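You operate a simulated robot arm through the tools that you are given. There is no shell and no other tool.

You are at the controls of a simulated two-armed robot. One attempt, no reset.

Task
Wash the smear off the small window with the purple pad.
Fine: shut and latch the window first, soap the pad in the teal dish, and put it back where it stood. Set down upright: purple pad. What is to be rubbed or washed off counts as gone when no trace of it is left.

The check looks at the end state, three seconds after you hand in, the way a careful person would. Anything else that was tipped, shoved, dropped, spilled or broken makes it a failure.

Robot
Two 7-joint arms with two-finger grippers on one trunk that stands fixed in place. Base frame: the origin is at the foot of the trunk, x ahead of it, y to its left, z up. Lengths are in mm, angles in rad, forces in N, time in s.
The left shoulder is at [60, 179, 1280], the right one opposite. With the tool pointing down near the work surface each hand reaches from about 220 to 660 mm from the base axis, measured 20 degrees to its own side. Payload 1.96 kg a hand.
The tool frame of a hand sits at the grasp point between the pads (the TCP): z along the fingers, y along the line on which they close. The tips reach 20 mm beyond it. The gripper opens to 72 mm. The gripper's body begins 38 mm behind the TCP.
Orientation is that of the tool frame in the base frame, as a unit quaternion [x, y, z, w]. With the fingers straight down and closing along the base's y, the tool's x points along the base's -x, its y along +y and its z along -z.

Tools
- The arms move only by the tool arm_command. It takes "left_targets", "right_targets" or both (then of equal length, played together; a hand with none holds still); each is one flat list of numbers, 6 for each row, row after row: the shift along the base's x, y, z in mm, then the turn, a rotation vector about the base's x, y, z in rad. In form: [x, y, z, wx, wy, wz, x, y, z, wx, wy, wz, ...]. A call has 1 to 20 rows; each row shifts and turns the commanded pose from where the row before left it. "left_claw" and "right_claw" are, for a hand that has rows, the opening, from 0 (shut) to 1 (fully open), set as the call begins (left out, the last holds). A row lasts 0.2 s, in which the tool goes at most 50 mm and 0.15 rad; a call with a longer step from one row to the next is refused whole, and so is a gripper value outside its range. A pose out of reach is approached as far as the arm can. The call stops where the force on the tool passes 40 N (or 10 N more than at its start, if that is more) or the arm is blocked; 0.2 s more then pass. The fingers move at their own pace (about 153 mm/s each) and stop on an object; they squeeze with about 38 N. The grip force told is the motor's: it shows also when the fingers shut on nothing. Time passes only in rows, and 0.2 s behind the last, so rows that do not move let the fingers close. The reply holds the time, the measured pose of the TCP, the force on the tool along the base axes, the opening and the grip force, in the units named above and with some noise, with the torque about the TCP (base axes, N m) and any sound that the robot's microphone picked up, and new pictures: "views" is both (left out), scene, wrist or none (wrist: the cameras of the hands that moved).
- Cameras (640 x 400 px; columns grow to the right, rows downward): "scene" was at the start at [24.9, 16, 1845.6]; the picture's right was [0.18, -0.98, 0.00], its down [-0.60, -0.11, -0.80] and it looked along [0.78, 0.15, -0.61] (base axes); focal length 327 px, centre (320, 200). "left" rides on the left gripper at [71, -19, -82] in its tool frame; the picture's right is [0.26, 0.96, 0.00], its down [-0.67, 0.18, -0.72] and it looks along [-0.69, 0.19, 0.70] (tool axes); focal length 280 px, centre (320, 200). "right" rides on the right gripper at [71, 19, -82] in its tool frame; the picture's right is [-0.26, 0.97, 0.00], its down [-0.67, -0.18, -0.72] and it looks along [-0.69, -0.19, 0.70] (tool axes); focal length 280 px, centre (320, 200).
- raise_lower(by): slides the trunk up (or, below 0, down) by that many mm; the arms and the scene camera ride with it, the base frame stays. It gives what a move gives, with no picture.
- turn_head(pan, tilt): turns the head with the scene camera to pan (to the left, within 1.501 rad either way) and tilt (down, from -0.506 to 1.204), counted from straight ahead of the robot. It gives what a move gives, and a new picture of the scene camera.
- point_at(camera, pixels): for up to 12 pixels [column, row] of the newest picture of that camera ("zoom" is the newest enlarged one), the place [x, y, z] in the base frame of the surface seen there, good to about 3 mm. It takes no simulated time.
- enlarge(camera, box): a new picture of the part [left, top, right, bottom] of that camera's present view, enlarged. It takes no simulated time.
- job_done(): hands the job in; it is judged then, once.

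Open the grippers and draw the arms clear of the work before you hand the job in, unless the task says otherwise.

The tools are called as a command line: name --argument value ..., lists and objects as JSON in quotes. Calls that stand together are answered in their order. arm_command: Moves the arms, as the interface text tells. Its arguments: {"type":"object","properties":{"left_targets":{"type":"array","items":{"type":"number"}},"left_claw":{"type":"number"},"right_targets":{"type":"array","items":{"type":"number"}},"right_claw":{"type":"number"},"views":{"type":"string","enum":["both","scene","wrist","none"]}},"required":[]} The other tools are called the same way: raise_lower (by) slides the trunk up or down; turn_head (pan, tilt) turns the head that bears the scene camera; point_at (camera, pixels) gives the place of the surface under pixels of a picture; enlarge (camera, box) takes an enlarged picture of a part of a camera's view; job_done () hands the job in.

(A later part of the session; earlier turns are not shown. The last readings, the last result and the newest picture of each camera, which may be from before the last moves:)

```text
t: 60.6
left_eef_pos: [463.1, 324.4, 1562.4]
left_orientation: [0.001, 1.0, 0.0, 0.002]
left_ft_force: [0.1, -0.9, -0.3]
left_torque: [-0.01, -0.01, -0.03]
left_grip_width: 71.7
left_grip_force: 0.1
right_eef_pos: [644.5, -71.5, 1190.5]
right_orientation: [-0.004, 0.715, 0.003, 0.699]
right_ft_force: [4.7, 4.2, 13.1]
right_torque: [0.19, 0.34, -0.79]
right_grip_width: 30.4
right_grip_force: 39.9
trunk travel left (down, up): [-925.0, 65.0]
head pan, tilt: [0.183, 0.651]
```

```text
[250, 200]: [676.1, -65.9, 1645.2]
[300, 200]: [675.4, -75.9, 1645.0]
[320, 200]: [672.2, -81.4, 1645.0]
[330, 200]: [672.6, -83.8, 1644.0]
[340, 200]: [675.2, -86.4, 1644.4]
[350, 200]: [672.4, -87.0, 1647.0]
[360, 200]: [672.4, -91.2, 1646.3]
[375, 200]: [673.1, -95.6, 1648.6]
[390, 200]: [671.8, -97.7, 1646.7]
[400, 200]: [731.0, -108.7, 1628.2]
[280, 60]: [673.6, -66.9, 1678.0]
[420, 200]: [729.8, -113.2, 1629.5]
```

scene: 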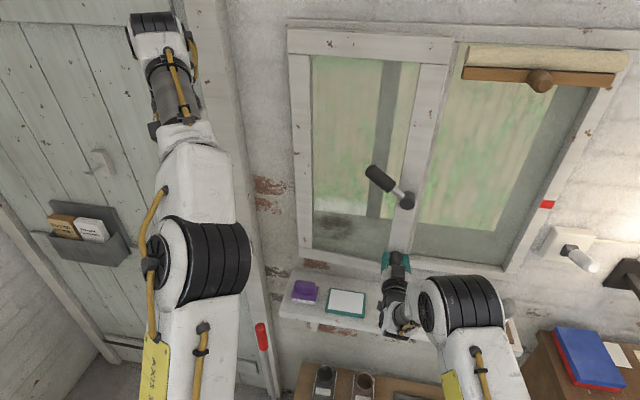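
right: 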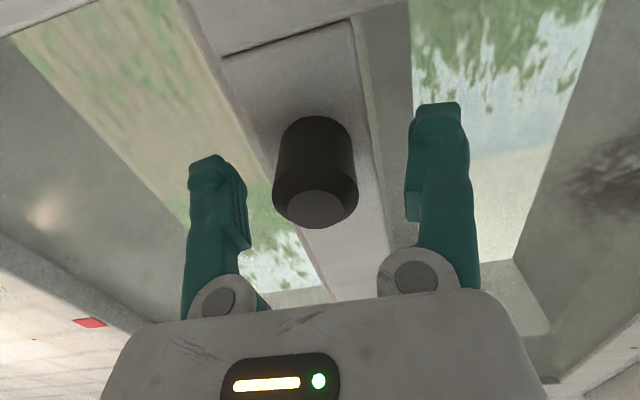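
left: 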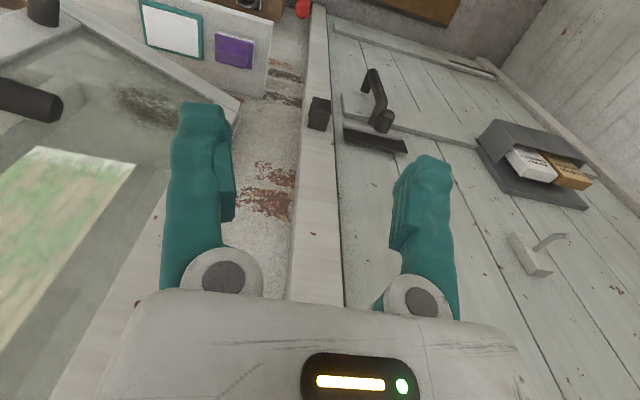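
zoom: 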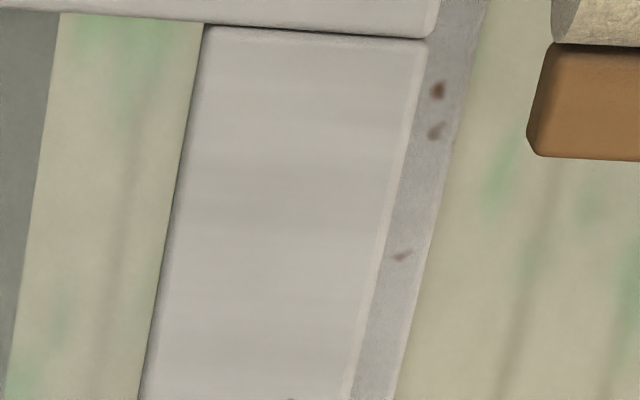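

The sash edge lies at y≈−98 in front of the mullion (x≈730). I'll release the knob, draw back and roll the right hand so its camera looks at the sash's free edge from the right.

arm_command --right_targets '[0, 0, 0, 0, 0, 0, 0, 0, 0, 0, 0, 0, -15, 0, 0, 0, 0, 0, -25, 0, 5, 0, 0, 0, -30, 0, 5, 0, 0, 0, -15, -5, 10, 0, 0, 0]' --right_claw 1 --views "none"

arm_command --right_targets '[0, -7, 9, -0.1428, 0, 0, 0, -7, 9, -0.1428, 0, 0, 0, -7, 9, -0.1428, 0, 0, 0, -7, 9, -0.1428, 0, 0, 0, -7, 9, -0.1428, 0, 0, 0, -7, 9, -0.1428, 0, 0, 0, -7, 9, -0.1428, 0, 0, 0, -7, 9, -0.1428, 0, 0, 0, -7, 9, -0.1428, 0, 0, 0, -7, 9, -0.1428, 0, 0, 0, -7, 9, -0.1428, 0, 0]' --right_claw 0 --views "both"

```text
t: 62.0
left_eef_pos: [464.5, 321.4, 1561.8]
left_orientation: [0.0, 1.0, 0.0, 0.001]
left_ft_force: [-0.8, -0.3, -0.2]
left_torque: [-0.03, -0.01, 0.04]
left_grip_width: 71.9
left_grip_force: 0.0
right_eef_pos: [561.4, -76.8, 1209.4]
right_orientation: [-0.004, 0.714, 0.004, 0.7]
right_ft_force: [-0.4, -0.2, -0.3]
right_torque: [0.01, -0.04, 0.07]
right_grip_width: 72.0
right_grip_force: 0.1
trunk travel left (down, up): [-925.0, 65.0]
head pan, tilt: [0.183, 0.651]
```

```text
t: 64.4
left_eef_pos: [465.3, 322.5, 1562.0]
left_orientation: [0.001, 1.0, 0.001, 0.001]
left_ft_force: [-0.2, 0.2, -0.8]
left_torque: [0.01, 0.02, 0.0]
left_grip_width: 72.2
left_grip_force: 0.1
right_eef_pos: [562.4, -154.6, 1309.2]
right_orientation: [-0.498, 0.507, -0.503, 0.492]
right_ft_force: [-0.3, -0.2, -0.1]
right_torque: [-0.04, 0.01, -0.04]
right_grip_width: 0.0
right_grip_force: 29.7
trunk travel left (down, up): [-925.0, 65.0]
head pan, tilt: [0.183, 0.651]
```

scene: 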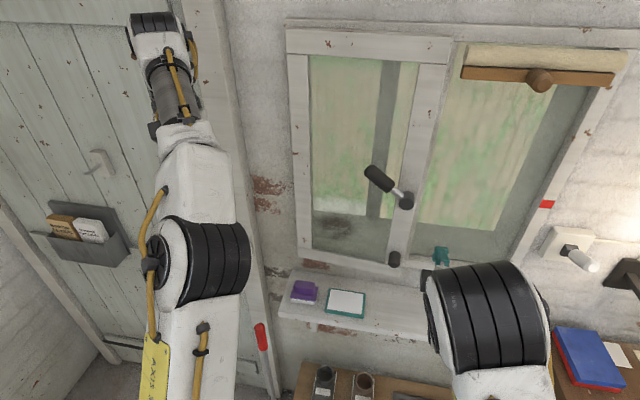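
right: 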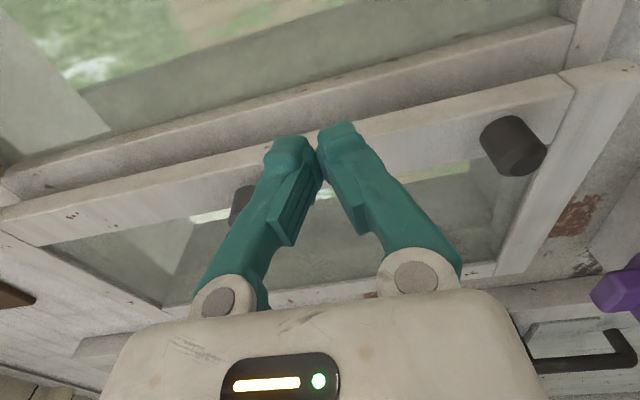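

The roll works. In this view world-down is to the right; the sash's free edge runs from (20,220) to (570,80). I'll enlarge that edge.

enlarge --camera "right" --box '[0, 80, 320, 280]'

enlarge --camera "right" --box '[380, 0, 640, 200]'

```text
2.00 times, centred on (160, 180) of right
```

zoom: 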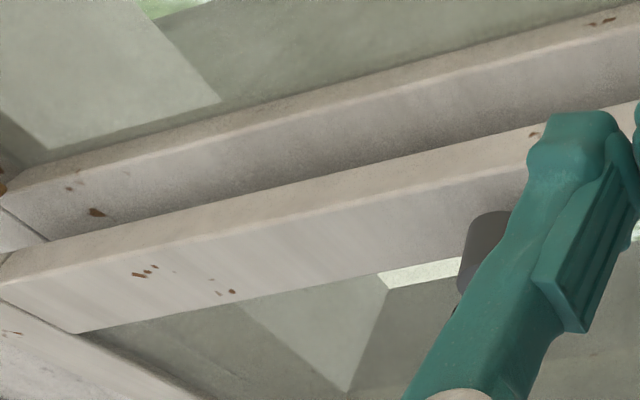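

```text
2.00 times, centred on (510, 100) of right
```

zoom: 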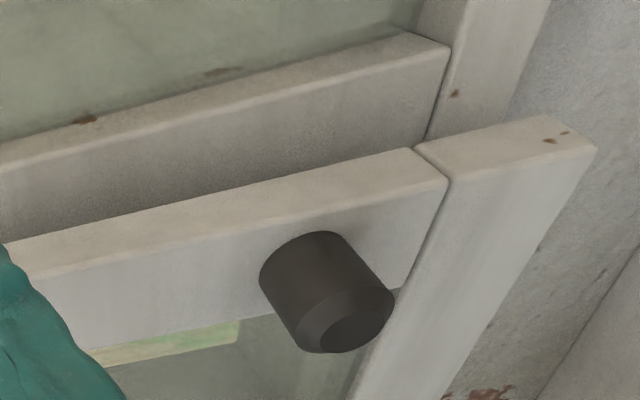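

There's no visible tongue; the sash just overlays the mullion. With this roll the fingers close vertically, so I can grip the lever itself, press the sash shut with it and turn it at the same time. I'll move in front of the raised lever's grip, rolled to match its slope.

arm_command --right_targets '[0, 25, 22, 0.1, 0, 0, 0, 25, 22, 0.1, 0, 0, 0, 25, 22, 0.1, 0, 0, 0, 25, 22, 0.1, 0, 0, 0, 25, 22, 0.1, 0, 0, 0, 25, 22, 0.1, 0, 0]' --right_claw 1 --views "both"

point_at --camera "scene" --pixels '[[370, 170], [378, 176], [385, 181], [392, 187], [400, 193], [406, 202]]'

```text
t: 65.8
left_eef_pos: [463.7, 322.4, 1561.8]
left_orientation: [0.0, 1.0, -0.001, 0.001]
left_ft_force: [-0.1, -0.4, 0.3]
left_torque: [0.02, 0.02, -0.01]
left_grip_width: 71.8
left_grip_force: 0.1
right_eef_pos: [564.5, -4.4, 1440.6]
right_orientation: [-0.329, 0.634, -0.329, 0.617]
right_ft_force: [-0.1, -0.5, 0.1]
right_torque: [0.03, 0.03, 0.01]
right_grip_width: 72.1
right_grip_force: 0.0
trunk travel left (down, up): [-925.0, 65.0]
head pan, tilt: [0.183, 0.651]
```

scene: 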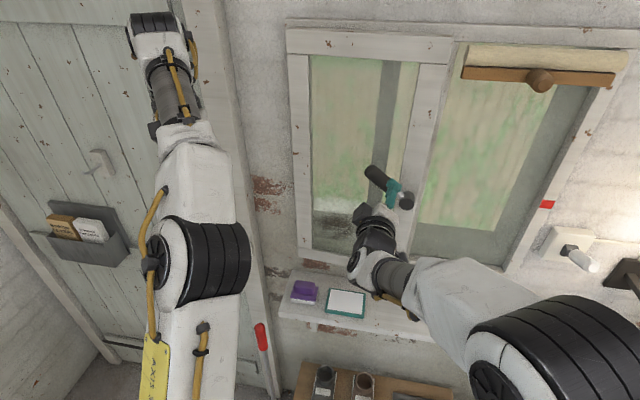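
right: 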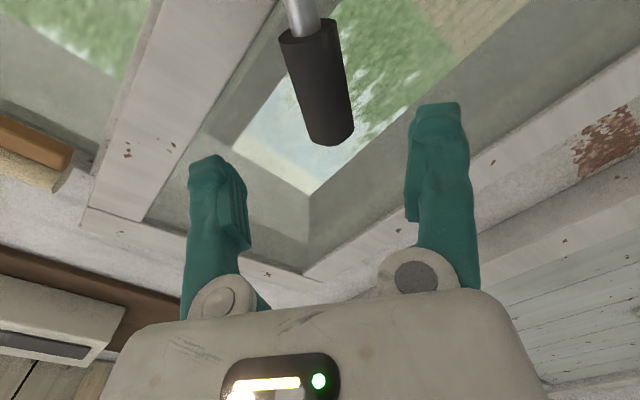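

```text
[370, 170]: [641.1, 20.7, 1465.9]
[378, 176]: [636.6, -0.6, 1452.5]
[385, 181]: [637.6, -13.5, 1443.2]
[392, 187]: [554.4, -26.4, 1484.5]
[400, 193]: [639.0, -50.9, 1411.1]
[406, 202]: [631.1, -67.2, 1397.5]
```

The lever lies between the open fingers at (318,85), its axis at x≈648. I'll advance 82 mm, then close on it.

arm_command --right_targets '[18, 0, 0, 0, 0, 0, 18, 0, 0, 0, 0, 0, 18, 0, 0, 0, 0, 0, 14, 0, 0, 0, 0, 0, 14, 0, 0, 0, 0, 0]' --right_claw 1 --views "both"

```text
t: 67.0
left_eef_pos: [464.6, 321.8, 1561.4]
left_orientation: [0.0, 1.0, 0.0, 0.0]
left_ft_force: [0.0, 0.3, -0.1]
left_torque: [-0.02, 0.02, -0.02]
left_grip_width: 71.8
left_grip_force: 0.0
right_eef_pos: [646.2, -6.1, 1441.8]
right_orientation: [-0.329, 0.634, -0.329, 0.618]
right_ft_force: [-0.5, 0.1, 0.5]
right_torque: [0.0, -0.02, 0.02]
right_grip_width: 71.8
right_grip_force: 0.0
trunk travel left (down, up): [-925.0, 65.0]
head pan, tilt: [0.183, 0.651]
```

scene: 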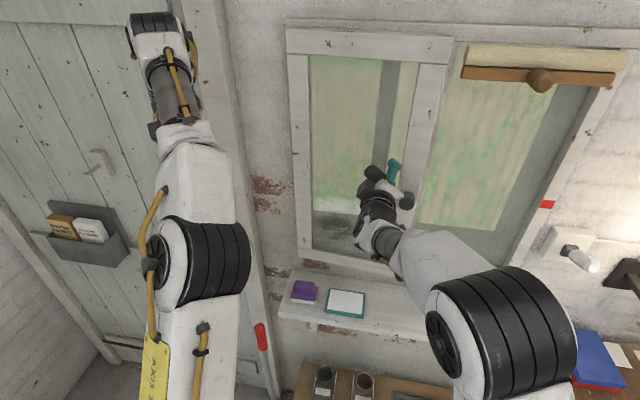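
right: 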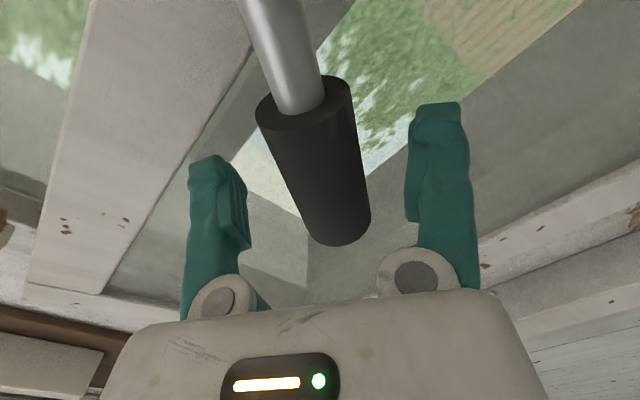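

Good alignment. I'll close on the lever.

arm_command --right_targets '[0, 0, 0, 0, 0, 0, 0, 0, 0, 0, 0, 0, 0, 0, 0, 0, 0, 0]' --right_claw 0 --views "wrist"

arm_command --right_targets '[5, 0, 0, 0, 0, 0, 5, 0, 0, 0, 0, 0, 5, 0, 0, 0, 0, 0, 3, 0, 0, 0, 0, 0, 3, 0, 0, 0, 0, 0, 2, 0, 0, 0, 0, 0, 2, 0, 0, 0, 0, 0]' --right_claw 0 --views "scene"

```text
t: 67.8
left_eef_pos: [465.4, 322.2, 1561.3]
left_orientation: [0.0, 1.0, 0.001, 0.0]
left_ft_force: [0.7, 0.2, -0.2]
left_torque: [0.01, 0.02, 0.0]
left_grip_width: 71.9
left_grip_force: 0.1
right_eef_pos: [644.7, -3.0, 1439.1]
right_orientation: [-0.33, 0.634, -0.329, 0.616]
right_ft_force: [-2.1, 1.6, -8.9]
right_torque: [0.31, 0.0, 0.44]
right_grip_width: 28.5
right_grip_force: 39.8
trunk travel left (down, up): [-925.0, 65.0]
head pan, tilt: [0.183, 0.651]
```

right: 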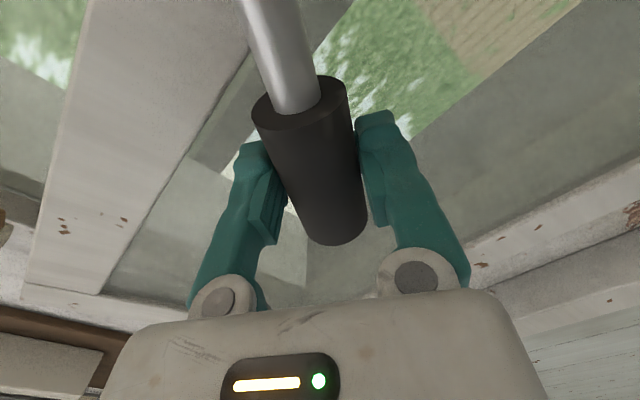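

```text
t: 69.4
left_eef_pos: [461.1, 317.4, 1564.4]
left_orientation: [0.001, 1.0, 0.002, 0.001]
left_ft_force: [0.1, -0.2, 0.1]
left_torque: [0.0, 0.02, -0.03]
left_grip_width: 72.1
left_grip_force: 0.1
right_eef_pos: [664.4, -9.9, 1441.0]
right_orientation: [-0.329, 0.636, -0.329, 0.616]
right_ft_force: [-24.7, -12.3, -23.2]
right_torque: [0.51, 0.35, -0.19]
right_grip_width: 28.0
right_grip_force: 40.5
trunk travel left (down, up): [-925.0, 65.0]
head pan, tilt: [0.183, 0.651]
```

scene: 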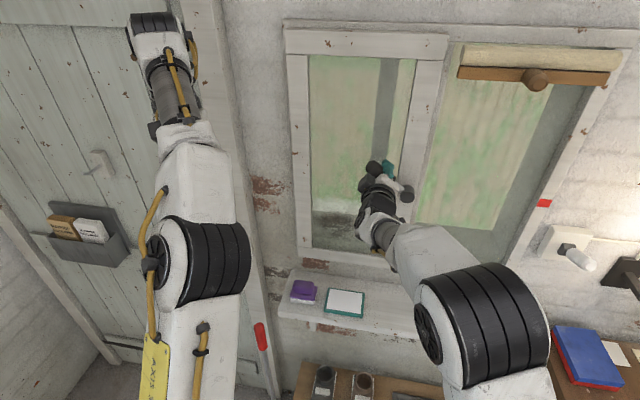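

The sash is pressed shut with ~25 N through the lever. Keeping that pressure, I'll turn the lever down to its lower stop along its arc.

arm_command --right_targets '[0, 4.2, -6.7, -0.1, 0, 0, 0, 3.7, -7.3, -0.1, 0, 0, 0, 2.9, -7.5, -0.1, 0, 0, 0, 2.1, -7.8, -0.1, 0, 0, 0, 1.4, -8, -0.1, 0, 0, 0, 0.6, -8.1, -0.1, 0, 0, 0, -0.3, -8.1, -0.1, 0, 0, 0, -1, -8, -0.08, 0, 0]' --right_claw 0 --views "both"

```text
t: 71.2
left_eef_pos: [458.4, 320.1, 1564.7]
left_orientation: [0.0, 1.0, 0.001, 0.002]
left_ft_force: [0.2, -0.7, -0.7]
left_torque: [-0.04, -0.02, 0.01]
left_grip_width: 72.0
left_grip_force: 0.1
right_eef_pos: [664.7, 6.0, 1382.1]
right_orientation: [0.537, -0.459, 0.548, -0.447]
right_ft_force: [-19.6, -6.9, -2.1]
right_torque: [0.32, 0.04, -0.41]
right_grip_width: 28.2
right_grip_force: 40.3
trunk travel left (down, up): [-925.0, 65.0]
head pan, tilt: [0.183, 0.651]
```

scene: 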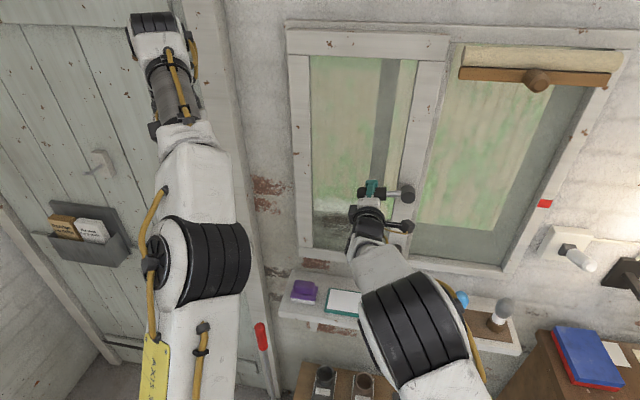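
right: 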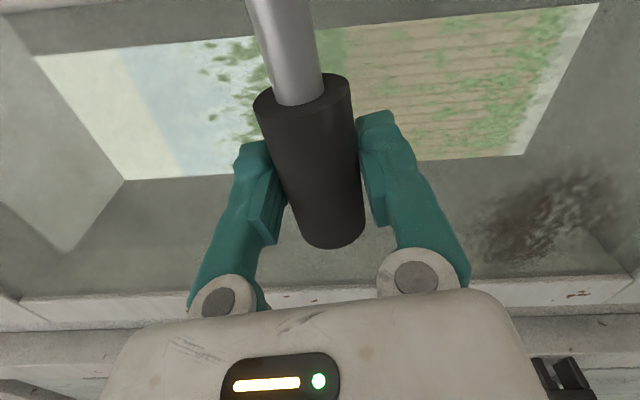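

The lever went down smoothly with the sash pressed. I'll nudge it to the stop, then pull back with the lever held to test.

arm_command --right_targets '[0, -0.5, -3, -0.03, 0, 0, 0, -0.5, -2, -0.02, 0, 0]' --right_claw 0 --views "none"

arm_command --right_targets '[-3, 0, 0, 0, 0, 0, -3, 0, 0, 0, 0, 0, -3, 0, 0, 0, 0, 0, -3, 0, 0, 0, 0, 0]' --right_claw 0 --views "scene"

point_at --camera "scene" --pixels '[[300, 150], [420, 130], [428, 90], [425, 100], [415, 150], [340, 40], [435, 50]]'

```text
t: 71.8
left_eef_pos: [459.9, 321.7, 1564.9]
left_orientation: [0.0, 1.0, 0.001, 0.001]
left_ft_force: [-0.2, 0.3, -0.6]
left_torque: [-0.03, 0.02, 0.02]
left_grip_width: 72.3
left_grip_force: 0.0
right_eef_pos: [664.0, 5.1, 1376.8]
right_orientation: [0.549, -0.445, 0.559, -0.433]
right_ft_force: [-13.8, -5.5, 5.9]
right_torque: [-0.3, -0.28, 0.02]
right_grip_width: 28.1
right_grip_force: 39.9
trunk travel left (down, up): [-925.0, 65.0]
head pan, tilt: [0.183, 0.651]
```

```text
t: 72.8
left_eef_pos: [467.8, 322.1, 1561.6]
left_orientation: [0.0, 1.0, 0.0, -0.001]
left_ft_force: [-0.2, 0.2, 0.4]
left_torque: [0.0, 0.0, -0.01]
left_grip_width: 72.1
left_grip_force: 0.0
right_eef_pos: [658.9, 7.5, 1373.3]
right_orientation: [0.551, -0.447, 0.557, -0.431]
right_ft_force: [6.5, -1.2, 2.9]
right_torque: [-0.05, 0.0, -1.1]
right_grip_width: 27.8
right_grip_force: 40.0
trunk travel left (down, up): [-925.0, 65.0]
head pan, tilt: [0.183, 0.651]
```

scene: 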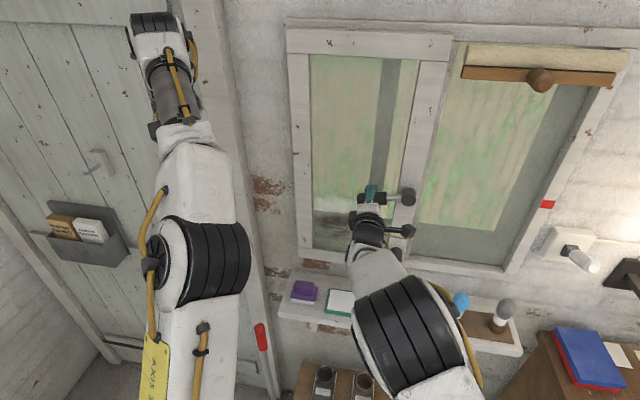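

```text
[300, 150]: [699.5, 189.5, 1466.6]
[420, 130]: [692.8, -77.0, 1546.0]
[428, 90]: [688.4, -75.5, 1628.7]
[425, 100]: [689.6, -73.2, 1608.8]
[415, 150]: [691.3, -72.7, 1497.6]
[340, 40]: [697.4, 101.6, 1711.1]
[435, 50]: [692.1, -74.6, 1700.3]
```

It still comes away, so lever-down isn't the latched state. I'll press the sash shut again and this time turn the lever up to its upper stop while pressing.

arm_command --right_targets '[3, 0, 0, 0, 0, 0, 3, 0, 0, 0, 0, 0, 3, 0, 0, 0, 0, 0, 3, 0, 0, 0, 0, 0, 3, 0, 0, 0, 0, 0, 2, 0, 0, 0, 0, 0]' --right_claw 0 --views "none"

arm_command --right_targets '[0, 0.5, 8, 0.1, 0, 0, 0, 0, 8.1, 0.1, 0, 0, 0, -0.6, 8.1, 0.1, 0, 0, 0, -1.4, 8, 0.1, 0, 0, 0, -2.1, 7.8, 0.1, 0, 0, 0, -2.9, 7.5, 0.1, 0, 0, 0, -3.7, 7.3, 0.1, 0, 0, 0, -4.2, 6.7, 0.1, 0, 0, 0, -2, 3, 0.03, 0, 0]' --right_claw 0 --views "both"

```text
t: 74.3
left_eef_pos: [457.1, 319.3, 1566.1]
left_orientation: [0.001, 1.0, 0.002, 0.003]
left_ft_force: [-0.2, 0.0, 0.1]
left_torque: [-0.01, 0.0, 0.01]
left_grip_width: 72.0
left_grip_force: 0.1
right_eef_pos: [665.4, 5.2, 1376.3]
right_orientation: [0.55, -0.449, 0.556, -0.433]
right_ft_force: [-26.2, -5.0, -0.5]
right_torque: [0.25, -0.16, -0.36]
right_grip_width: 27.7
right_grip_force: 40.1
trunk travel left (down, up): [-925.0, 65.0]
head pan, tilt: [0.183, 0.651]
stopped in row 6 (right hand): the force on the tool passed its limit at 42 N (the readings are from after the stop); the commanded pose is now the measured one
```

```text
t: 76.3
left_eef_pos: [457.4, 322.2, 1564.0]
left_orientation: [0.0, 1.0, 0.0, 0.003]
left_ft_force: [0.1, 0.2, 0.2]
left_torque: [-0.01, 0.01, 0.02]
left_grip_width: 72.1
left_grip_force: 0.2
right_eef_pos: [664.9, -8.3, 1440.8]
right_orientation: [-0.33, 0.633, -0.328, 0.619]
right_ft_force: [-25.5, -0.2, -5.1]
right_torque: [0.24, -0.3, 0.17]
right_grip_width: 27.2
right_grip_force: 40.4
trunk travel left (down, up): [-925.0, 65.0]
head pan, tilt: [0.183, 0.651]
```

scene: 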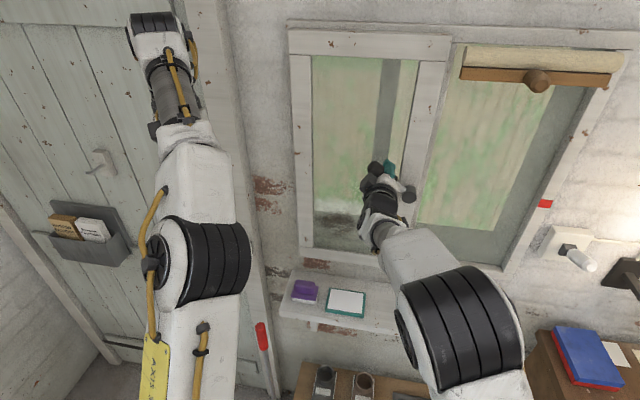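
right: 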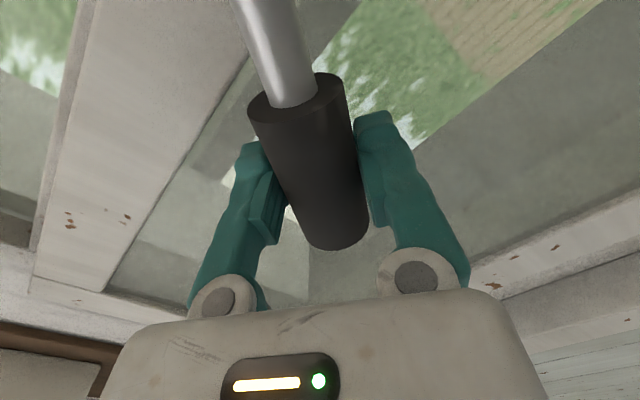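

The lever is up again with the sash pressed at 25 N. I'll push on to the stop and a bit more, listening for a click.

arm_command --right_targets '[0, -1.7, 2.4, 0.03, 0, 0, 0, -1.7, 2.4, 0.03, 0, 0, 0, -1.7, 2.4, 0.03, 0, 0, 0, -1.7, 2.4, 0.03, 0, 0, 0, -1.7, 2.4, 0.03, 0, 0]' --right_claw 0 --views "none"

arm_command --right_targets '[-4, 0, 0, 0, 0, 0, -4, 0, 0, 0, 0, 0, -4, 0, 0, 0, 0, 0, -4, 0, 0, 0, 0, 0]' --right_claw 0 --views "scene"

point_at --camera "scene" --pixels '[[300, 150], [420, 130], [428, 90], [425, 100], [415, 150], [340, 40], [435, 50]]'

```text
t: 77.0
left_eef_pos: [458.8, 323.5, 1564.2]
left_orientation: [0.0, 1.0, 0.001, 0.002]
left_ft_force: [-0.1, -0.2, -0.5]
left_torque: [0.03, 0.02, -0.02]
left_grip_width: 72.1
left_grip_force: 0.1
right_eef_pos: [666.9, -9.8, 1441.3]
right_orientation: [-0.317, 0.644, -0.307, 0.625]
right_ft_force: [-21.6, 2.6, -2.3]
right_torque: [-1.1, -0.14, -0.24]
right_grip_width: 27.1
right_grip_force: 39.6
trunk travel left (down, up): [-925.0, 65.0]
head pan, tilt: [0.183, 0.651]
stopped in row 3 (right hand): the force on the tool passed its limit at 42 N (the readings are from after the stop); the commanded pose is now the measured one
```

```text
t: 78.0
left_eef_pos: [467.4, 326.2, 1560.9]
left_orientation: [0.0, 1.0, -0.001, 0.0]
left_ft_force: [0.4, -0.4, 0.1]
left_torque: [-0.02, 0.01, -0.02]
left_grip_width: 72.1
left_grip_force: 0.1
right_eef_pos: [659.3, -7.7, 1440.7]
right_orientation: [-0.316, 0.644, -0.308, 0.625]
right_ft_force: [20.9, 13.8, 22.6]
right_torque: [-0.9, -0.09, -1.28]
right_grip_width: 27.2
right_grip_force: 40.2
trunk travel left (down, up): [-925.0, 65.0]
head pan, tilt: [0.183, 0.651]
```

scene: 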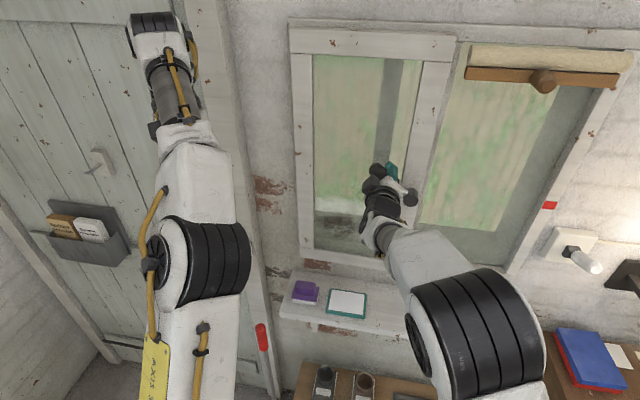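

```text
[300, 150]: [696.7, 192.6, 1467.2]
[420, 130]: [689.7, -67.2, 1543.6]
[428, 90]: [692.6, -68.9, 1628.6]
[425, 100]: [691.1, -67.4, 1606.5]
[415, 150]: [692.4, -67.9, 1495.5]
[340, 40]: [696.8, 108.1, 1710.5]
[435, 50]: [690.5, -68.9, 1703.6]
```

Now 21 N resists after only ~8 mm, more than with the lever down. I'll pull a little more to see whether it truly holds.

arm_command --right_targets '[-3, 0, 0, 0, 0, 0, -3, 0, 0, 0, 0, 0, -3, 0, 0, 0, 0, 0]' --right_claw 0 --views "scene"

point_at --camera "scene" --pixels '[[300, 150], [420, 130], [428, 90], [425, 100], [415, 150], [340, 40], [435, 50]]'

```text
t: 78.7
left_eef_pos: [471.0, 324.8, 1558.3]
left_orientation: [0.0, 1.0, 0.0, -0.002]
left_ft_force: [-0.6, -0.3, -0.3]
left_torque: [0.03, 0.0, 0.02]
left_grip_width: 71.9
left_grip_force: 0.1
right_eef_pos: [656.3, -6.9, 1439.8]
right_orientation: [-0.318, 0.643, -0.305, 0.626]
right_ft_force: [17.6, 16.4, 7.8]
right_torque: [-0.01, -0.02, 0.35]
right_grip_width: 27.3
right_grip_force: 40.3
trunk travel left (down, up): [-925.0, 65.0]
head pan, tilt: [0.183, 0.651]
stopped in row 3 (right hand): the force on the tool passed its limit at 45 N (the readings are from after the stop); the commanded pose is now the measured one
```

scene: 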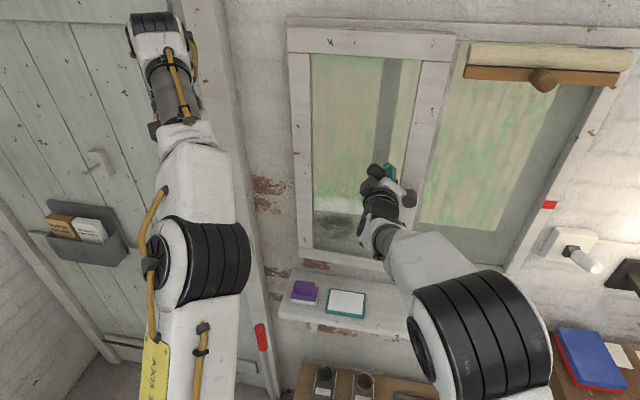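

```text
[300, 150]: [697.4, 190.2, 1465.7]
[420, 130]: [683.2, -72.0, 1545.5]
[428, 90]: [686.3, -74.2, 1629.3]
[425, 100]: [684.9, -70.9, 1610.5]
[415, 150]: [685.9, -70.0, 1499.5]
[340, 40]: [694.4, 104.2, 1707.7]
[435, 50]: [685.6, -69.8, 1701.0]
```

The pull was cut at 45 N with the sash 14 mm out at its free edge. I'll try once more from here to see if it holds there or keeps moving.

arm_command --right_targets '[-2, 0.3, 0, 0, 0, -0.01, -2, 0.3, 0, 0, 0, -0.01, -2, 0.3, 0, 0, 0, -0.01, -2, 0.3, 0, 0, 0, -0.01]' --right_claw 0 --views "scene"

point_at --camera "scene" --pixels '[[300, 150], [420, 130], [428, 90], [425, 100], [415, 150], [340, 40], [435, 50]]'

```text
t: 79.7
left_eef_pos: [466.2, 330.6, 1558.8]
left_orientation: [0.0, 1.0, -0.002, 0.0]
left_ft_force: [0.8, 0.7, 0.2]
left_torque: [-0.05, 0.01, 0.01]
left_grip_width: 71.9
left_grip_force: 0.0
right_eef_pos: [643.3, -1.5, 1440.6]
right_orientation: [-0.304, 0.649, -0.321, 0.619]
right_ft_force: [9.4, 20.8, 8.1]
right_torque: [-0.24, -0.14, -0.08]
right_grip_width: 27.4
right_grip_force: 40.2
trunk travel left (down, up): [-925.0, 65.0]
head pan, tilt: [0.183, 0.651]
```

scene: 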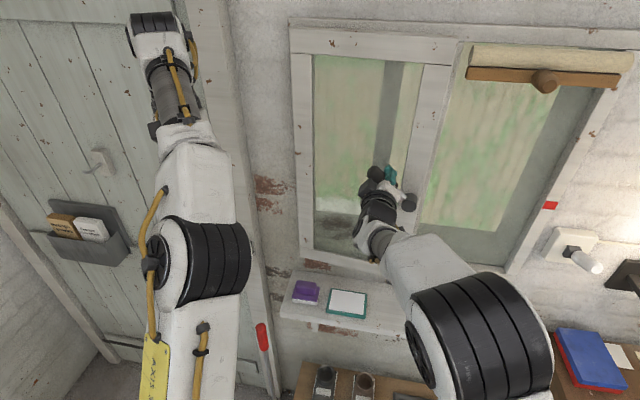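

```text
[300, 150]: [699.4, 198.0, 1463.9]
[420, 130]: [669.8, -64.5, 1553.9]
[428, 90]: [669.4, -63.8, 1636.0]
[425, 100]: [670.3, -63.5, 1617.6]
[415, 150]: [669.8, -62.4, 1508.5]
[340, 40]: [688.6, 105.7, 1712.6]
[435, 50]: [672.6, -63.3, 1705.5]
```

The sash pops free past ~15 mm, so nothing has latched yet and no click was heard. I'll look around more for any instruction or further latch hardware, first to the right.

turn_head --pan -0.6 --tilt 0.5

turn_head --pan 0.9 --tilt 0.6

turn_head --pan 0.05 --tilt 0.45

```text
t: 80.8
left_eef_pos: [465.8, 330.6, 1560.3]
left_orientation: [-0.001, 1.0, -0.002, 0.0]
left_ft_force: [-0.1, 0.1, 0.2]
left_torque: [0.02, -0.02, 0.01]
left_grip_width: 72.0
left_grip_force: 0.1
right_eef_pos: [641.4, -3.2, 1441.2]
right_orientation: [-0.304, 0.649, -0.321, 0.619]
right_ft_force: [6.6, 24.3, 4.3]
right_torque: [-0.5, -0.1, 0.3]
right_grip_width: 27.2
right_grip_force: 40.2
trunk travel left (down, up): [-925.0, 65.0]
head pan, tilt: [-0.6, 0.499]
```

scene: 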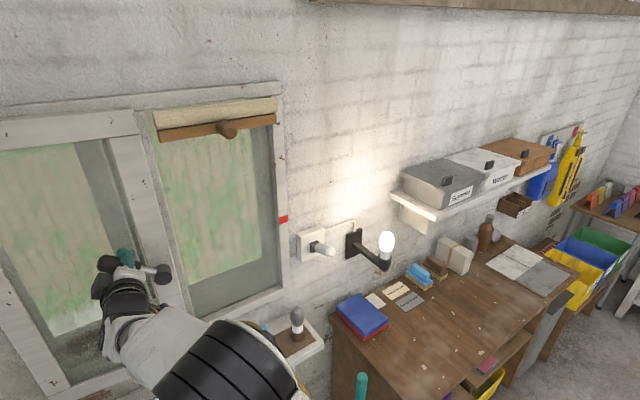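

```text
t: 82.4
left_eef_pos: [466.5, 332.3, 1558.3]
left_orientation: [0.0, 1.0, -0.003, 0.0]
left_ft_force: [-0.8, 0.2, -0.7]
left_torque: [0.01, -0.04, 0.02]
left_grip_width: 71.9
left_grip_force: 0.0
right_eef_pos: [643.1, -2.0, 1440.2]
right_orientation: [-0.303, 0.65, -0.321, 0.619]
right_ft_force: [5.9, 23.7, 2.7]
right_torque: [-0.54, -0.1, 0.33]
right_grip_width: 27.1
right_grip_force: 39.9
trunk travel left (down, up): [-925.0, 65.0]
head pan, tilt: [0.901, 0.6]
```

scene: 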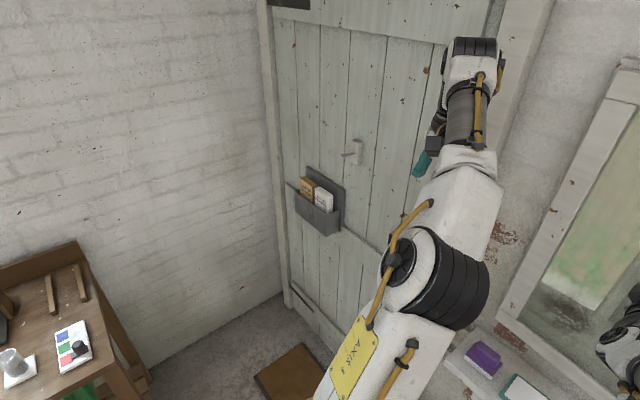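

```text
t: 83.6
left_eef_pos: [467.3, 330.7, 1560.8]
left_orientation: [0.0, 1.0, -0.003, 0.0]
left_ft_force: [0.0, -0.7, 0.0]
left_torque: [0.0, -0.02, 0.01]
left_grip_width: 72.1
left_grip_force: 0.0
right_eef_pos: [644.5, -2.5, 1440.8]
right_orientation: [-0.303, 0.649, -0.321, 0.619]
right_ft_force: [7.7, 22.7, 2.3]
right_torque: [-0.59, -0.08, 0.15]
right_grip_width: 27.1
right_grip_force: 40.0
trunk travel left (down, up): [-925.0, 65.0]
head pan, tilt: [0.051, 0.45]
```

scene: 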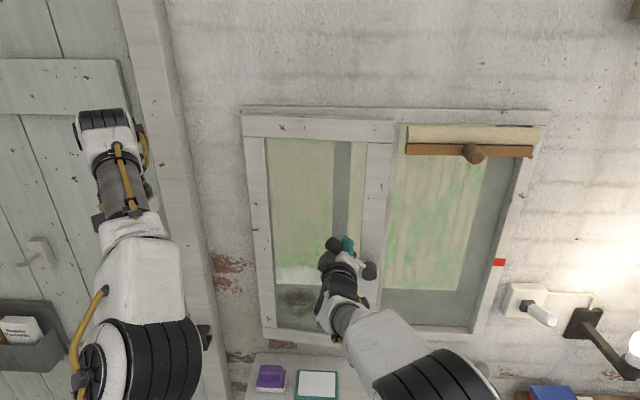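

Nothing further belongs to the sash, so the lever is the latch. With lever up the opening force clearly humped (13–20 N near 10 mm) unlike lever down (3–5 N), so I'll press the sash shut again, still holding the lever up.

turn_head --pan 0.12 --tilt 0.6

arm_command --right_targets '[4, -2, 0, 0, 0, 0.01, 4, -2, 0, 0, 0, 0.01, 4, -2, 0, 0, 0, 0.01, 4, -2, 0, 0, 0, 0.01, 4, -1, 0, 0, 0, 0, 3, -1, 0, 0, 0, 0]' --right_claw 0 --views "none"

arm_command --right_targets '[2, 0, 0, 0, 0, 0, 2, 0, 0, 0, 0, 0, 2, 0, 0, 0, 0, 0, 2, 0, 0, 0, 0, 0]' --right_claw 0 --views "both"

```text
t: 84.3
left_eef_pos: [468.0, 329.8, 1558.9]
left_orientation: [0.0, 1.0, -0.003, 0.001]
left_ft_force: [-0.2, 0.3, 0.1]
left_torque: [0.02, -0.01, -0.03]
left_grip_width: 72.3
left_grip_force: 0.2
right_eef_pos: [643.6, -2.6, 1441.2]
right_orientation: [-0.304, 0.649, -0.32, 0.619]
right_ft_force: [7.2, 22.6, 1.5]
right_torque: [-0.57, -0.09, 0.12]
right_grip_width: 27.1
right_grip_force: 39.0
trunk travel left (down, up): [-925.0, 65.0]
head pan, tilt: [0.12, 0.6]
```

scene: 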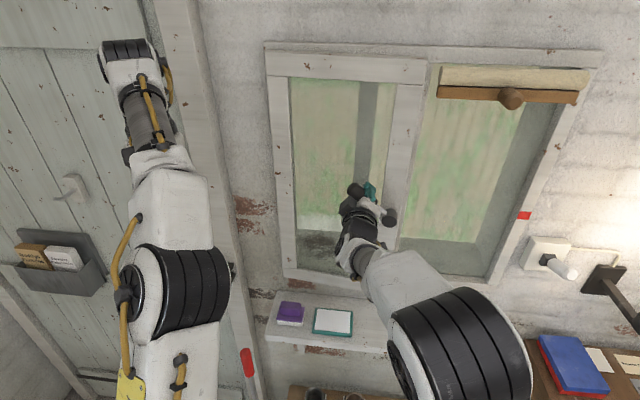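

```text
t: 85.7
left_eef_pos: [465.1, 331.1, 1560.0]
left_orientation: [0.0, 1.0, -0.002, 0.001]
left_ft_force: [-0.1, 0.2, -0.5]
left_torque: [0.0, -0.03, 0.01]
left_grip_width: 72.1
left_grip_force: 0.1
right_eef_pos: [664.4, -10.3, 1441.8]
right_orientation: [-0.316, 0.643, -0.307, 0.626]
right_ft_force: [0.1, 24.9, -1.2]
right_torque: [-0.56, -0.16, 1.35]
right_grip_width: 27.1
right_grip_force: 40.3
trunk travel left (down, up): [-925.0, 65.0]
head pan, tilt: [0.12, 0.6]
```

```text
t: 86.7
left_eef_pos: [461.3, 324.2, 1564.1]
left_orientation: [0.001, 1.0, 0.0, 0.002]
left_ft_force: [0.7, -0.6, -0.5]
left_torque: [0.01, 0.0, -0.02]
left_grip_width: 72.2
left_grip_force: 0.0
right_eef_pos: [667.6, -10.7, 1441.5]
right_orientation: [-0.321, 0.643, -0.302, 0.626]
right_ft_force: [-16.6, 19.5, 1.6]
right_torque: [-0.72, -0.22, -0.4]
right_grip_width: 27.2
right_grip_force: 39.7
trunk travel left (down, up): [-925.0, 65.0]
head pan, tilt: [0.12, 0.6]
stopped in row 4 (right hand): the force on the tool passed its limit at 40 N (the readings are from after the stop); the commanded pose is now the measured one
```

scene: 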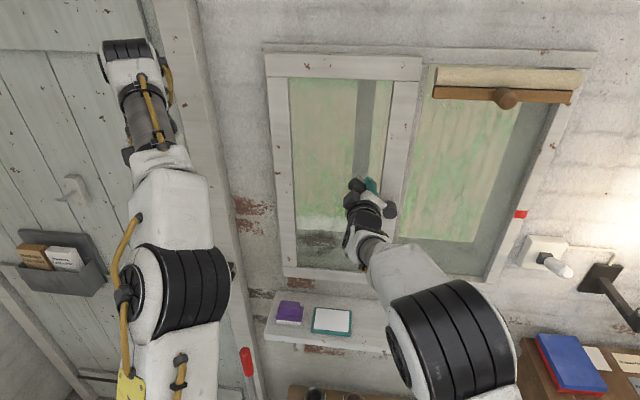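
right: 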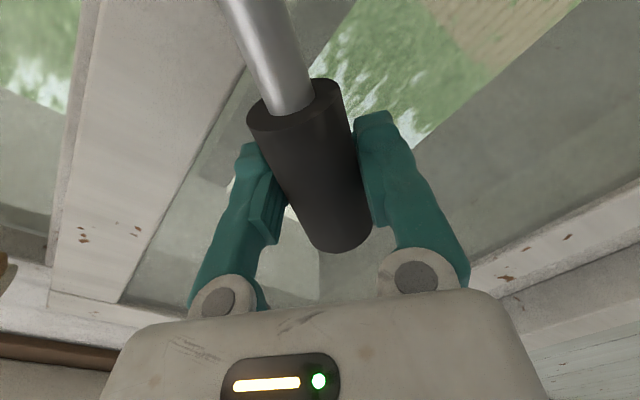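

The sash is pressed shut with the lever up. I'll release the lever, draw back straight, and go to the knob again for a careful force-versus-distance test.

arm_command --right_targets '[0, 0, 0, 0, 0, 0, 0, 0, 0, 0, 0, 0, -15, 0, 0, 0, 0, 0, -25, 0, 0, 0, 0, 0, -30, 0, 0, 0, 0, 0, -25, 0, 0, 0, 0, 0]' --right_claw 1 --views "scene"

point_at --camera "scene" --pixels '[[281, 150], [400, 130], [408, 100], [395, 160], [385, 207], [375, 195], [360, 184], [290, 70], [412, 72]]'

```text
t: 88.1
left_eef_pos: [464.9, 322.4, 1563.5]
left_orientation: [0.0, 1.0, -0.001, 0.001]
left_ft_force: [-0.3, 0.2, 0.8]
left_torque: [-0.01, -0.03, 0.01]
left_grip_width: 72.0
left_grip_force: 0.2
right_eef_pos: [576.3, -18.7, 1438.3]
right_orientation: [-0.316, 0.645, -0.305, 0.625]
right_ft_force: [0.1, 0.1, -0.2]
right_torque: [0.01, 0.0, -0.02]
right_grip_width: 72.2
right_grip_force: 0.1
trunk travel left (down, up): [-925.0, 65.0]
head pan, tilt: [0.12, 0.6]
```

scene: 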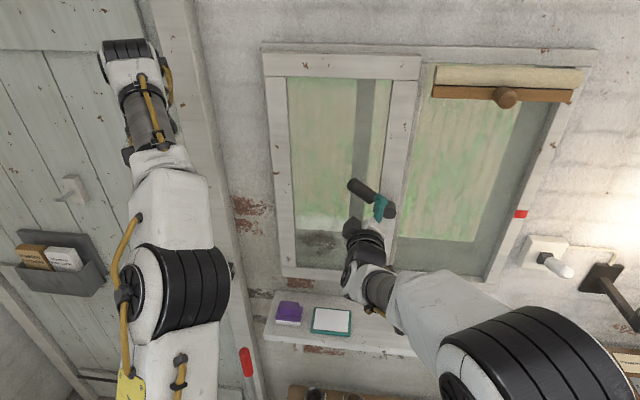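

```text
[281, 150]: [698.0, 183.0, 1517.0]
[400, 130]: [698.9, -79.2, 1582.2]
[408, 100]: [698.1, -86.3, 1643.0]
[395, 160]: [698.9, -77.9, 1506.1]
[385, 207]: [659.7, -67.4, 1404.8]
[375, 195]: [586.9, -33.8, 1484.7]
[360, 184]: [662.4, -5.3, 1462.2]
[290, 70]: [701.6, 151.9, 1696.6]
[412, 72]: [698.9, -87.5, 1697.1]
```

The lever now seems higher than before. I'll enlarge and sample along it to measure its angle.

enlarge --camera "scene" --box '[335, 160, 415, 230]'

point_at --camera "scene" --pixels '[[351, 182], [355, 185], [360, 188], [365, 191], [370, 195], [385, 212], [389, 212], [392, 206]]'

```text
5.71 times, centred on (375, 195) of scene
```

zoom: 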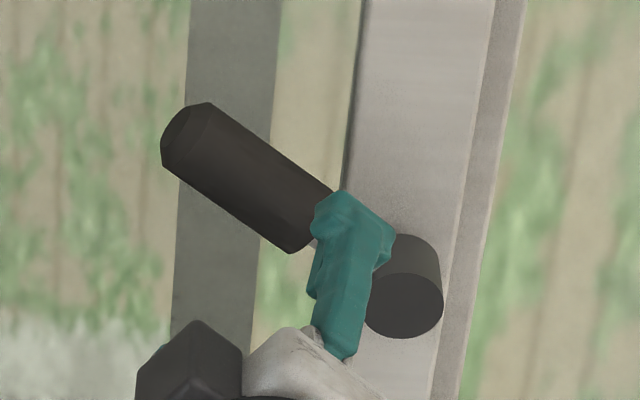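

```text
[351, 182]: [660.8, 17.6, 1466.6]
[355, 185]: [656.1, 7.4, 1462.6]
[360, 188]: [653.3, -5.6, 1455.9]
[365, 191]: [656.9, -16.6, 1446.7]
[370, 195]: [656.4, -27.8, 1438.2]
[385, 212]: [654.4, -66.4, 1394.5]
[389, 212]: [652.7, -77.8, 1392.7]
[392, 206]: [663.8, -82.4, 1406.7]
```

The lever is at 0.61 rad, same as before (its hard stop). The sash is at x≈698. Now I'll go to the knob and do the careful pull test.

arm_command --right_targets '[-5, 0, 0, 0, 0, 0, 0, -8, -35, 0, 0, 0, 0, -8, -36, 0, 0, 0, 0, -8, -36, 0, 0, 0, 0, -8, -36, 0, 0, 0, 0, -8, -36, 0, 0, 0, 0, -8, -36, 0, 0, 0, 0, -8, -35, 0, 0, 0, 20, 0, 0, 0, 0, 0, 25, 0, 0, 0, 0, 0, 25, 0, 0, 0, 0, 0, 20, 0, 0, 0, 0, 0]' --right_claw 1 --views "both"

```text
t: 90.7
left_eef_pos: [464.7, 323.3, 1561.2]
left_orientation: [0.0, 1.0, 0.0, 0.001]
left_ft_force: [0.2, -1.1, 0.0]
left_torque: [-0.03, 0.01, 0.02]
left_grip_width: 72.0
left_grip_force: 0.0
right_eef_pos: [662.0, -73.8, 1189.0]
right_orientation: [-0.318, 0.645, -0.305, 0.624]
right_ft_force: [-0.7, -0.2, 0.0]
right_torque: [-0.01, 0.02, 0.0]
right_grip_width: 72.1
right_grip_force: 0.1
trunk travel left (down, up): [-925.0, 65.0]
head pan, tilt: [0.12, 0.6]
```

scene: 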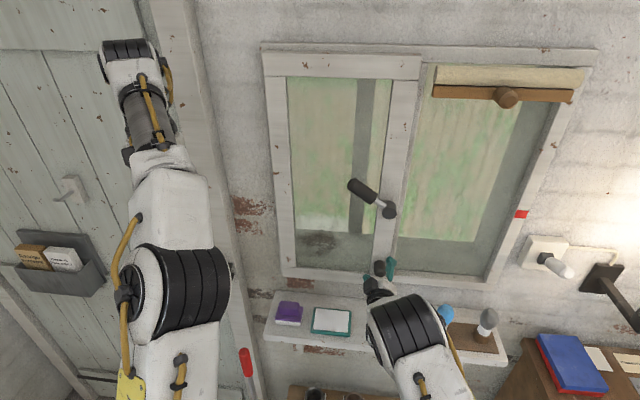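
right: 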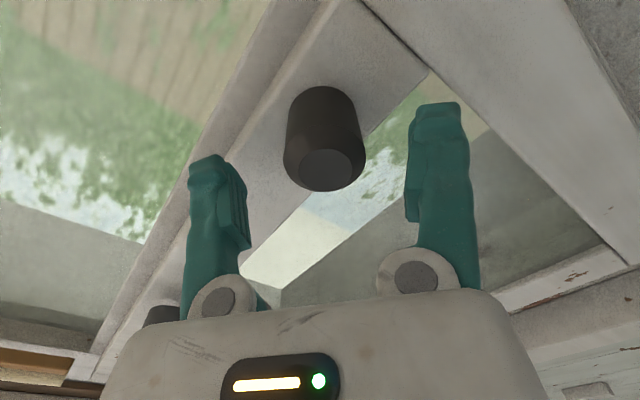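

The knob is between the fingers. I'll go 8 mm farther, grip, and then pull in 3 mm steps, reading the force each time.

arm_command --right_targets '[8, 0, 0, 0, 0, 0]' --right_claw 1 --views "none"

arm_command --right_targets '[0, 0, 0, 0, 0, 0, 0, 0, 0, 0, 0, 0, 0, 0, 0, 0, 0, 0]' --right_claw 0 --views "none"

arm_command --right_targets '[-1.5, 0, 0, 0, 0, 0, -1.5, 0, 0, 0, 0, 0, 0, 0, 0, 0, 0, 0]' --right_claw 0 --views "none"

arm_command --right_targets '[-1.5, 0, 0, 0, 0, 0, -1.5, 0, 0, 0, 0, 0, 0, 0, 0, 0, 0, 0]' --right_claw 0 --views "none"

arm_command --right_targets '[-1.5, 0, 0, 0, 0, 0, -1.5, 0, 0, 0, 0, 0, 0, 0, 0, 0, 0, 0]' --right_claw 0 --views "none"

```text
t: 91.1
left_eef_pos: [465.4, 321.5, 1562.6]
left_orientation: [0.0, 1.0, -0.001, 0.0]
left_ft_force: [-0.5, 0.2, -0.3]
left_torque: [-0.02, 0.01, 0.01]
left_grip_width: 72.1
left_grip_force: 0.0
right_eef_pos: [670.9, -74.4, 1189.0]
right_orientation: [-0.316, 0.646, -0.305, 0.625]
right_ft_force: [0.8, -0.2, 0.4]
right_torque: [-0.01, -0.04, 0.0]
right_grip_width: 72.0
right_grip_force: 0.0
trunk travel left (down, up): [-925.0, 65.0]
head pan, tilt: [0.12, 0.6]
```

```text
t: 91.9
left_eef_pos: [466.7, 324.5, 1559.4]
left_orientation: [0.0, 1.0, 0.0, 0.0]
left_ft_force: [0.0, 0.3, 0.8]
left_torque: [0.02, -0.02, -0.02]
left_grip_width: 71.8
left_grip_force: 0.0
right_eef_pos: [672.0, -73.3, 1185.1]
right_orientation: [-0.32, 0.647, -0.304, 0.622]
right_ft_force: [-2.4, 6.4, -19.2]
right_torque: [-0.01, -0.24, 1.04]
right_grip_width: 30.0
right_grip_force: 39.9
trunk travel left (down, up): [-925.0, 65.0]
head pan, tilt: [0.12, 0.6]
```

```text
t: 92.7
left_eef_pos: [469.9, 323.9, 1560.4]
left_orientation: [-0.001, 1.0, 0.0, -0.001]
left_ft_force: [-0.9, 0.1, -0.2]
left_torque: [0.02, 0.0, 0.0]
left_grip_width: 72.0
left_grip_force: 0.1
right_eef_pos: [670.8, -72.3, 1186.0]
right_orientation: [-0.318, 0.647, -0.304, 0.623]
right_ft_force: [6.5, 8.1, -16.1]
right_torque: [0.02, 0.63, -0.81]
right_grip_width: 29.9
right_grip_force: 39.8
trunk travel left (down, up): [-925.0, 65.0]
head pan, tilt: [0.12, 0.6]
```

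```text
t: 93.5
left_eef_pos: [470.6, 323.9, 1559.1]
left_orientation: [0.0, 1.0, 0.0, -0.002]
left_ft_force: [0.0, 0.5, 1.0]
left_torque: [0.01, 0.01, 0.01]
left_grip_width: 72.0
left_grip_force: 0.0
right_eef_pos: [668.7, -71.9, 1185.6]
right_orientation: [-0.32, 0.647, -0.305, 0.622]
right_ft_force: [7.9, 8.6, -19.4]
right_torque: [-0.01, 0.44, -0.57]
right_grip_width: 29.8
right_grip_force: 39.7
trunk travel left (down, up): [-925.0, 65.0]
head pan, tilt: [0.12, 0.6]
```

```text
t: 94.3
left_eef_pos: [471.2, 325.1, 1559.7]
left_orientation: [0.0, 1.0, 0.0, -0.003]
left_ft_force: [-0.4, 0.6, -0.4]
left_torque: [-0.01, 0.03, 0.03]
left_grip_width: 72.2
left_grip_force: 0.0
right_eef_pos: [666.2, -71.7, 1186.4]
right_orientation: [-0.319, 0.647, -0.305, 0.622]
right_ft_force: [10.1, 8.8, -18.1]
right_torque: [0.01, 0.44, -0.64]
right_grip_width: 29.6
right_grip_force: 40.0
trunk travel left (down, up): [-925.0, 65.0]
head pan, tilt: [0.12, 0.6]
```

The force grows 6.5 → 7.9 → 10.1 N over 6 mm. Now I measure the sash, release the knob, and see whether it springs back shut by itself.

arm_command --right_targets '[-1.5, 0, 0, 0, 0, 0, -1.5, 0, 0, 0, 0, 0, 0, 0, 0, 0, 0, 0]' --right_claw 0 --views "scene"

point_at --camera "scene" --pixels '[[281, 150], [400, 130], [408, 100], [395, 160], [290, 70], [412, 72], [404, 110], [398, 140]]'

arm_command --right_targets '[0, 0, 0, 0, 0, 0, 0, 0, 0, 0, 0, 0, 0, 0, 0, 0, 0, 0]' --right_claw 1 --views "scene"

point_at --camera "scene" --pixels '[[281, 150], [400, 130], [408, 100], [395, 160], [290, 70], [412, 72], [404, 110], [398, 140]]'

```text
t: 95.1
left_eef_pos: [471.7, 325.4, 1560.6]
left_orientation: [0.001, 1.0, -0.001, -0.002]
left_ft_force: [0.4, -0.4, 0.1]
left_torque: [-0.01, 0.0, 0.01]
left_grip_width: 72.0
left_grip_force: 0.0
right_eef_pos: [662.9, -71.7, 1186.5]
right_orientation: [-0.319, 0.647, -0.304, 0.622]
right_ft_force: [10.9, 12.4, -18.1]
right_torque: [0.09, 0.33, -0.41]
right_grip_width: 30.0
right_grip_force: 39.7
trunk travel left (down, up): [-925.0, 65.0]
head pan, tilt: [0.12, 0.6]
```

scene: 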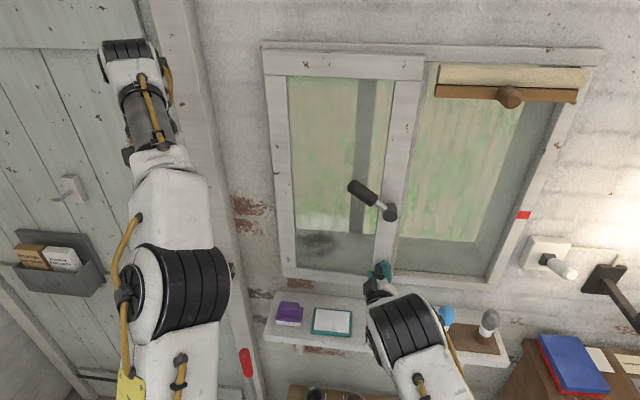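

```text
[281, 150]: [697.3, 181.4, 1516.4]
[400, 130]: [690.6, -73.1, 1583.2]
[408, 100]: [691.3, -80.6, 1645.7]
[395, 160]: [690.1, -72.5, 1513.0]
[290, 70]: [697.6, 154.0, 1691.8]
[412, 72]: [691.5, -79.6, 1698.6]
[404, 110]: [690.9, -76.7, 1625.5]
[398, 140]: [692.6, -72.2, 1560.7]
```

```text
t: 95.9
left_eef_pos: [465.5, 322.3, 1562.1]
left_orientation: [0.0, 1.0, 0.0, 0.001]
left_ft_force: [0.0, -0.6, 0.3]
left_torque: [0.0, 0.0, -0.04]
left_grip_width: 72.1
left_grip_force: 0.1
right_eef_pos: [658.0, -75.4, 1189.7]
right_orientation: [-0.316, 0.646, -0.305, 0.624]
right_ft_force: [-0.8, 0.1, 0.0]
right_torque: [0.0, 0.03, 0.01]
right_grip_width: 71.9
right_grip_force: 0.0
trunk travel left (down, up): [-925.0, 65.0]
head pan, tilt: [0.12, 0.6]
```

scene: 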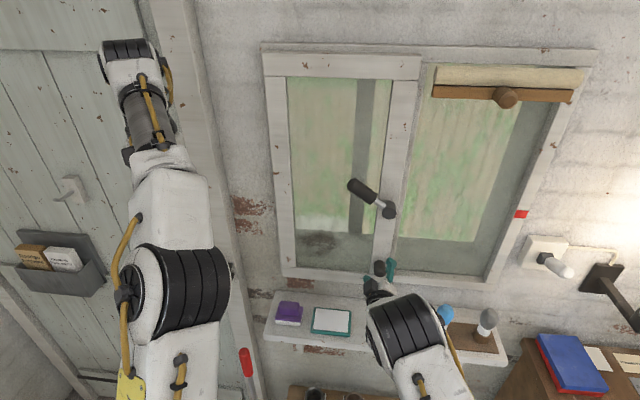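

```text
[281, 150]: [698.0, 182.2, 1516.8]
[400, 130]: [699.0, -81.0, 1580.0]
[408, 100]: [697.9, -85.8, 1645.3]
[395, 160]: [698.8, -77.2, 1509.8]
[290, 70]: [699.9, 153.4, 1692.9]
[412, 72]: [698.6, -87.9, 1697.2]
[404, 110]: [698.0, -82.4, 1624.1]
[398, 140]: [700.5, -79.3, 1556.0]
```

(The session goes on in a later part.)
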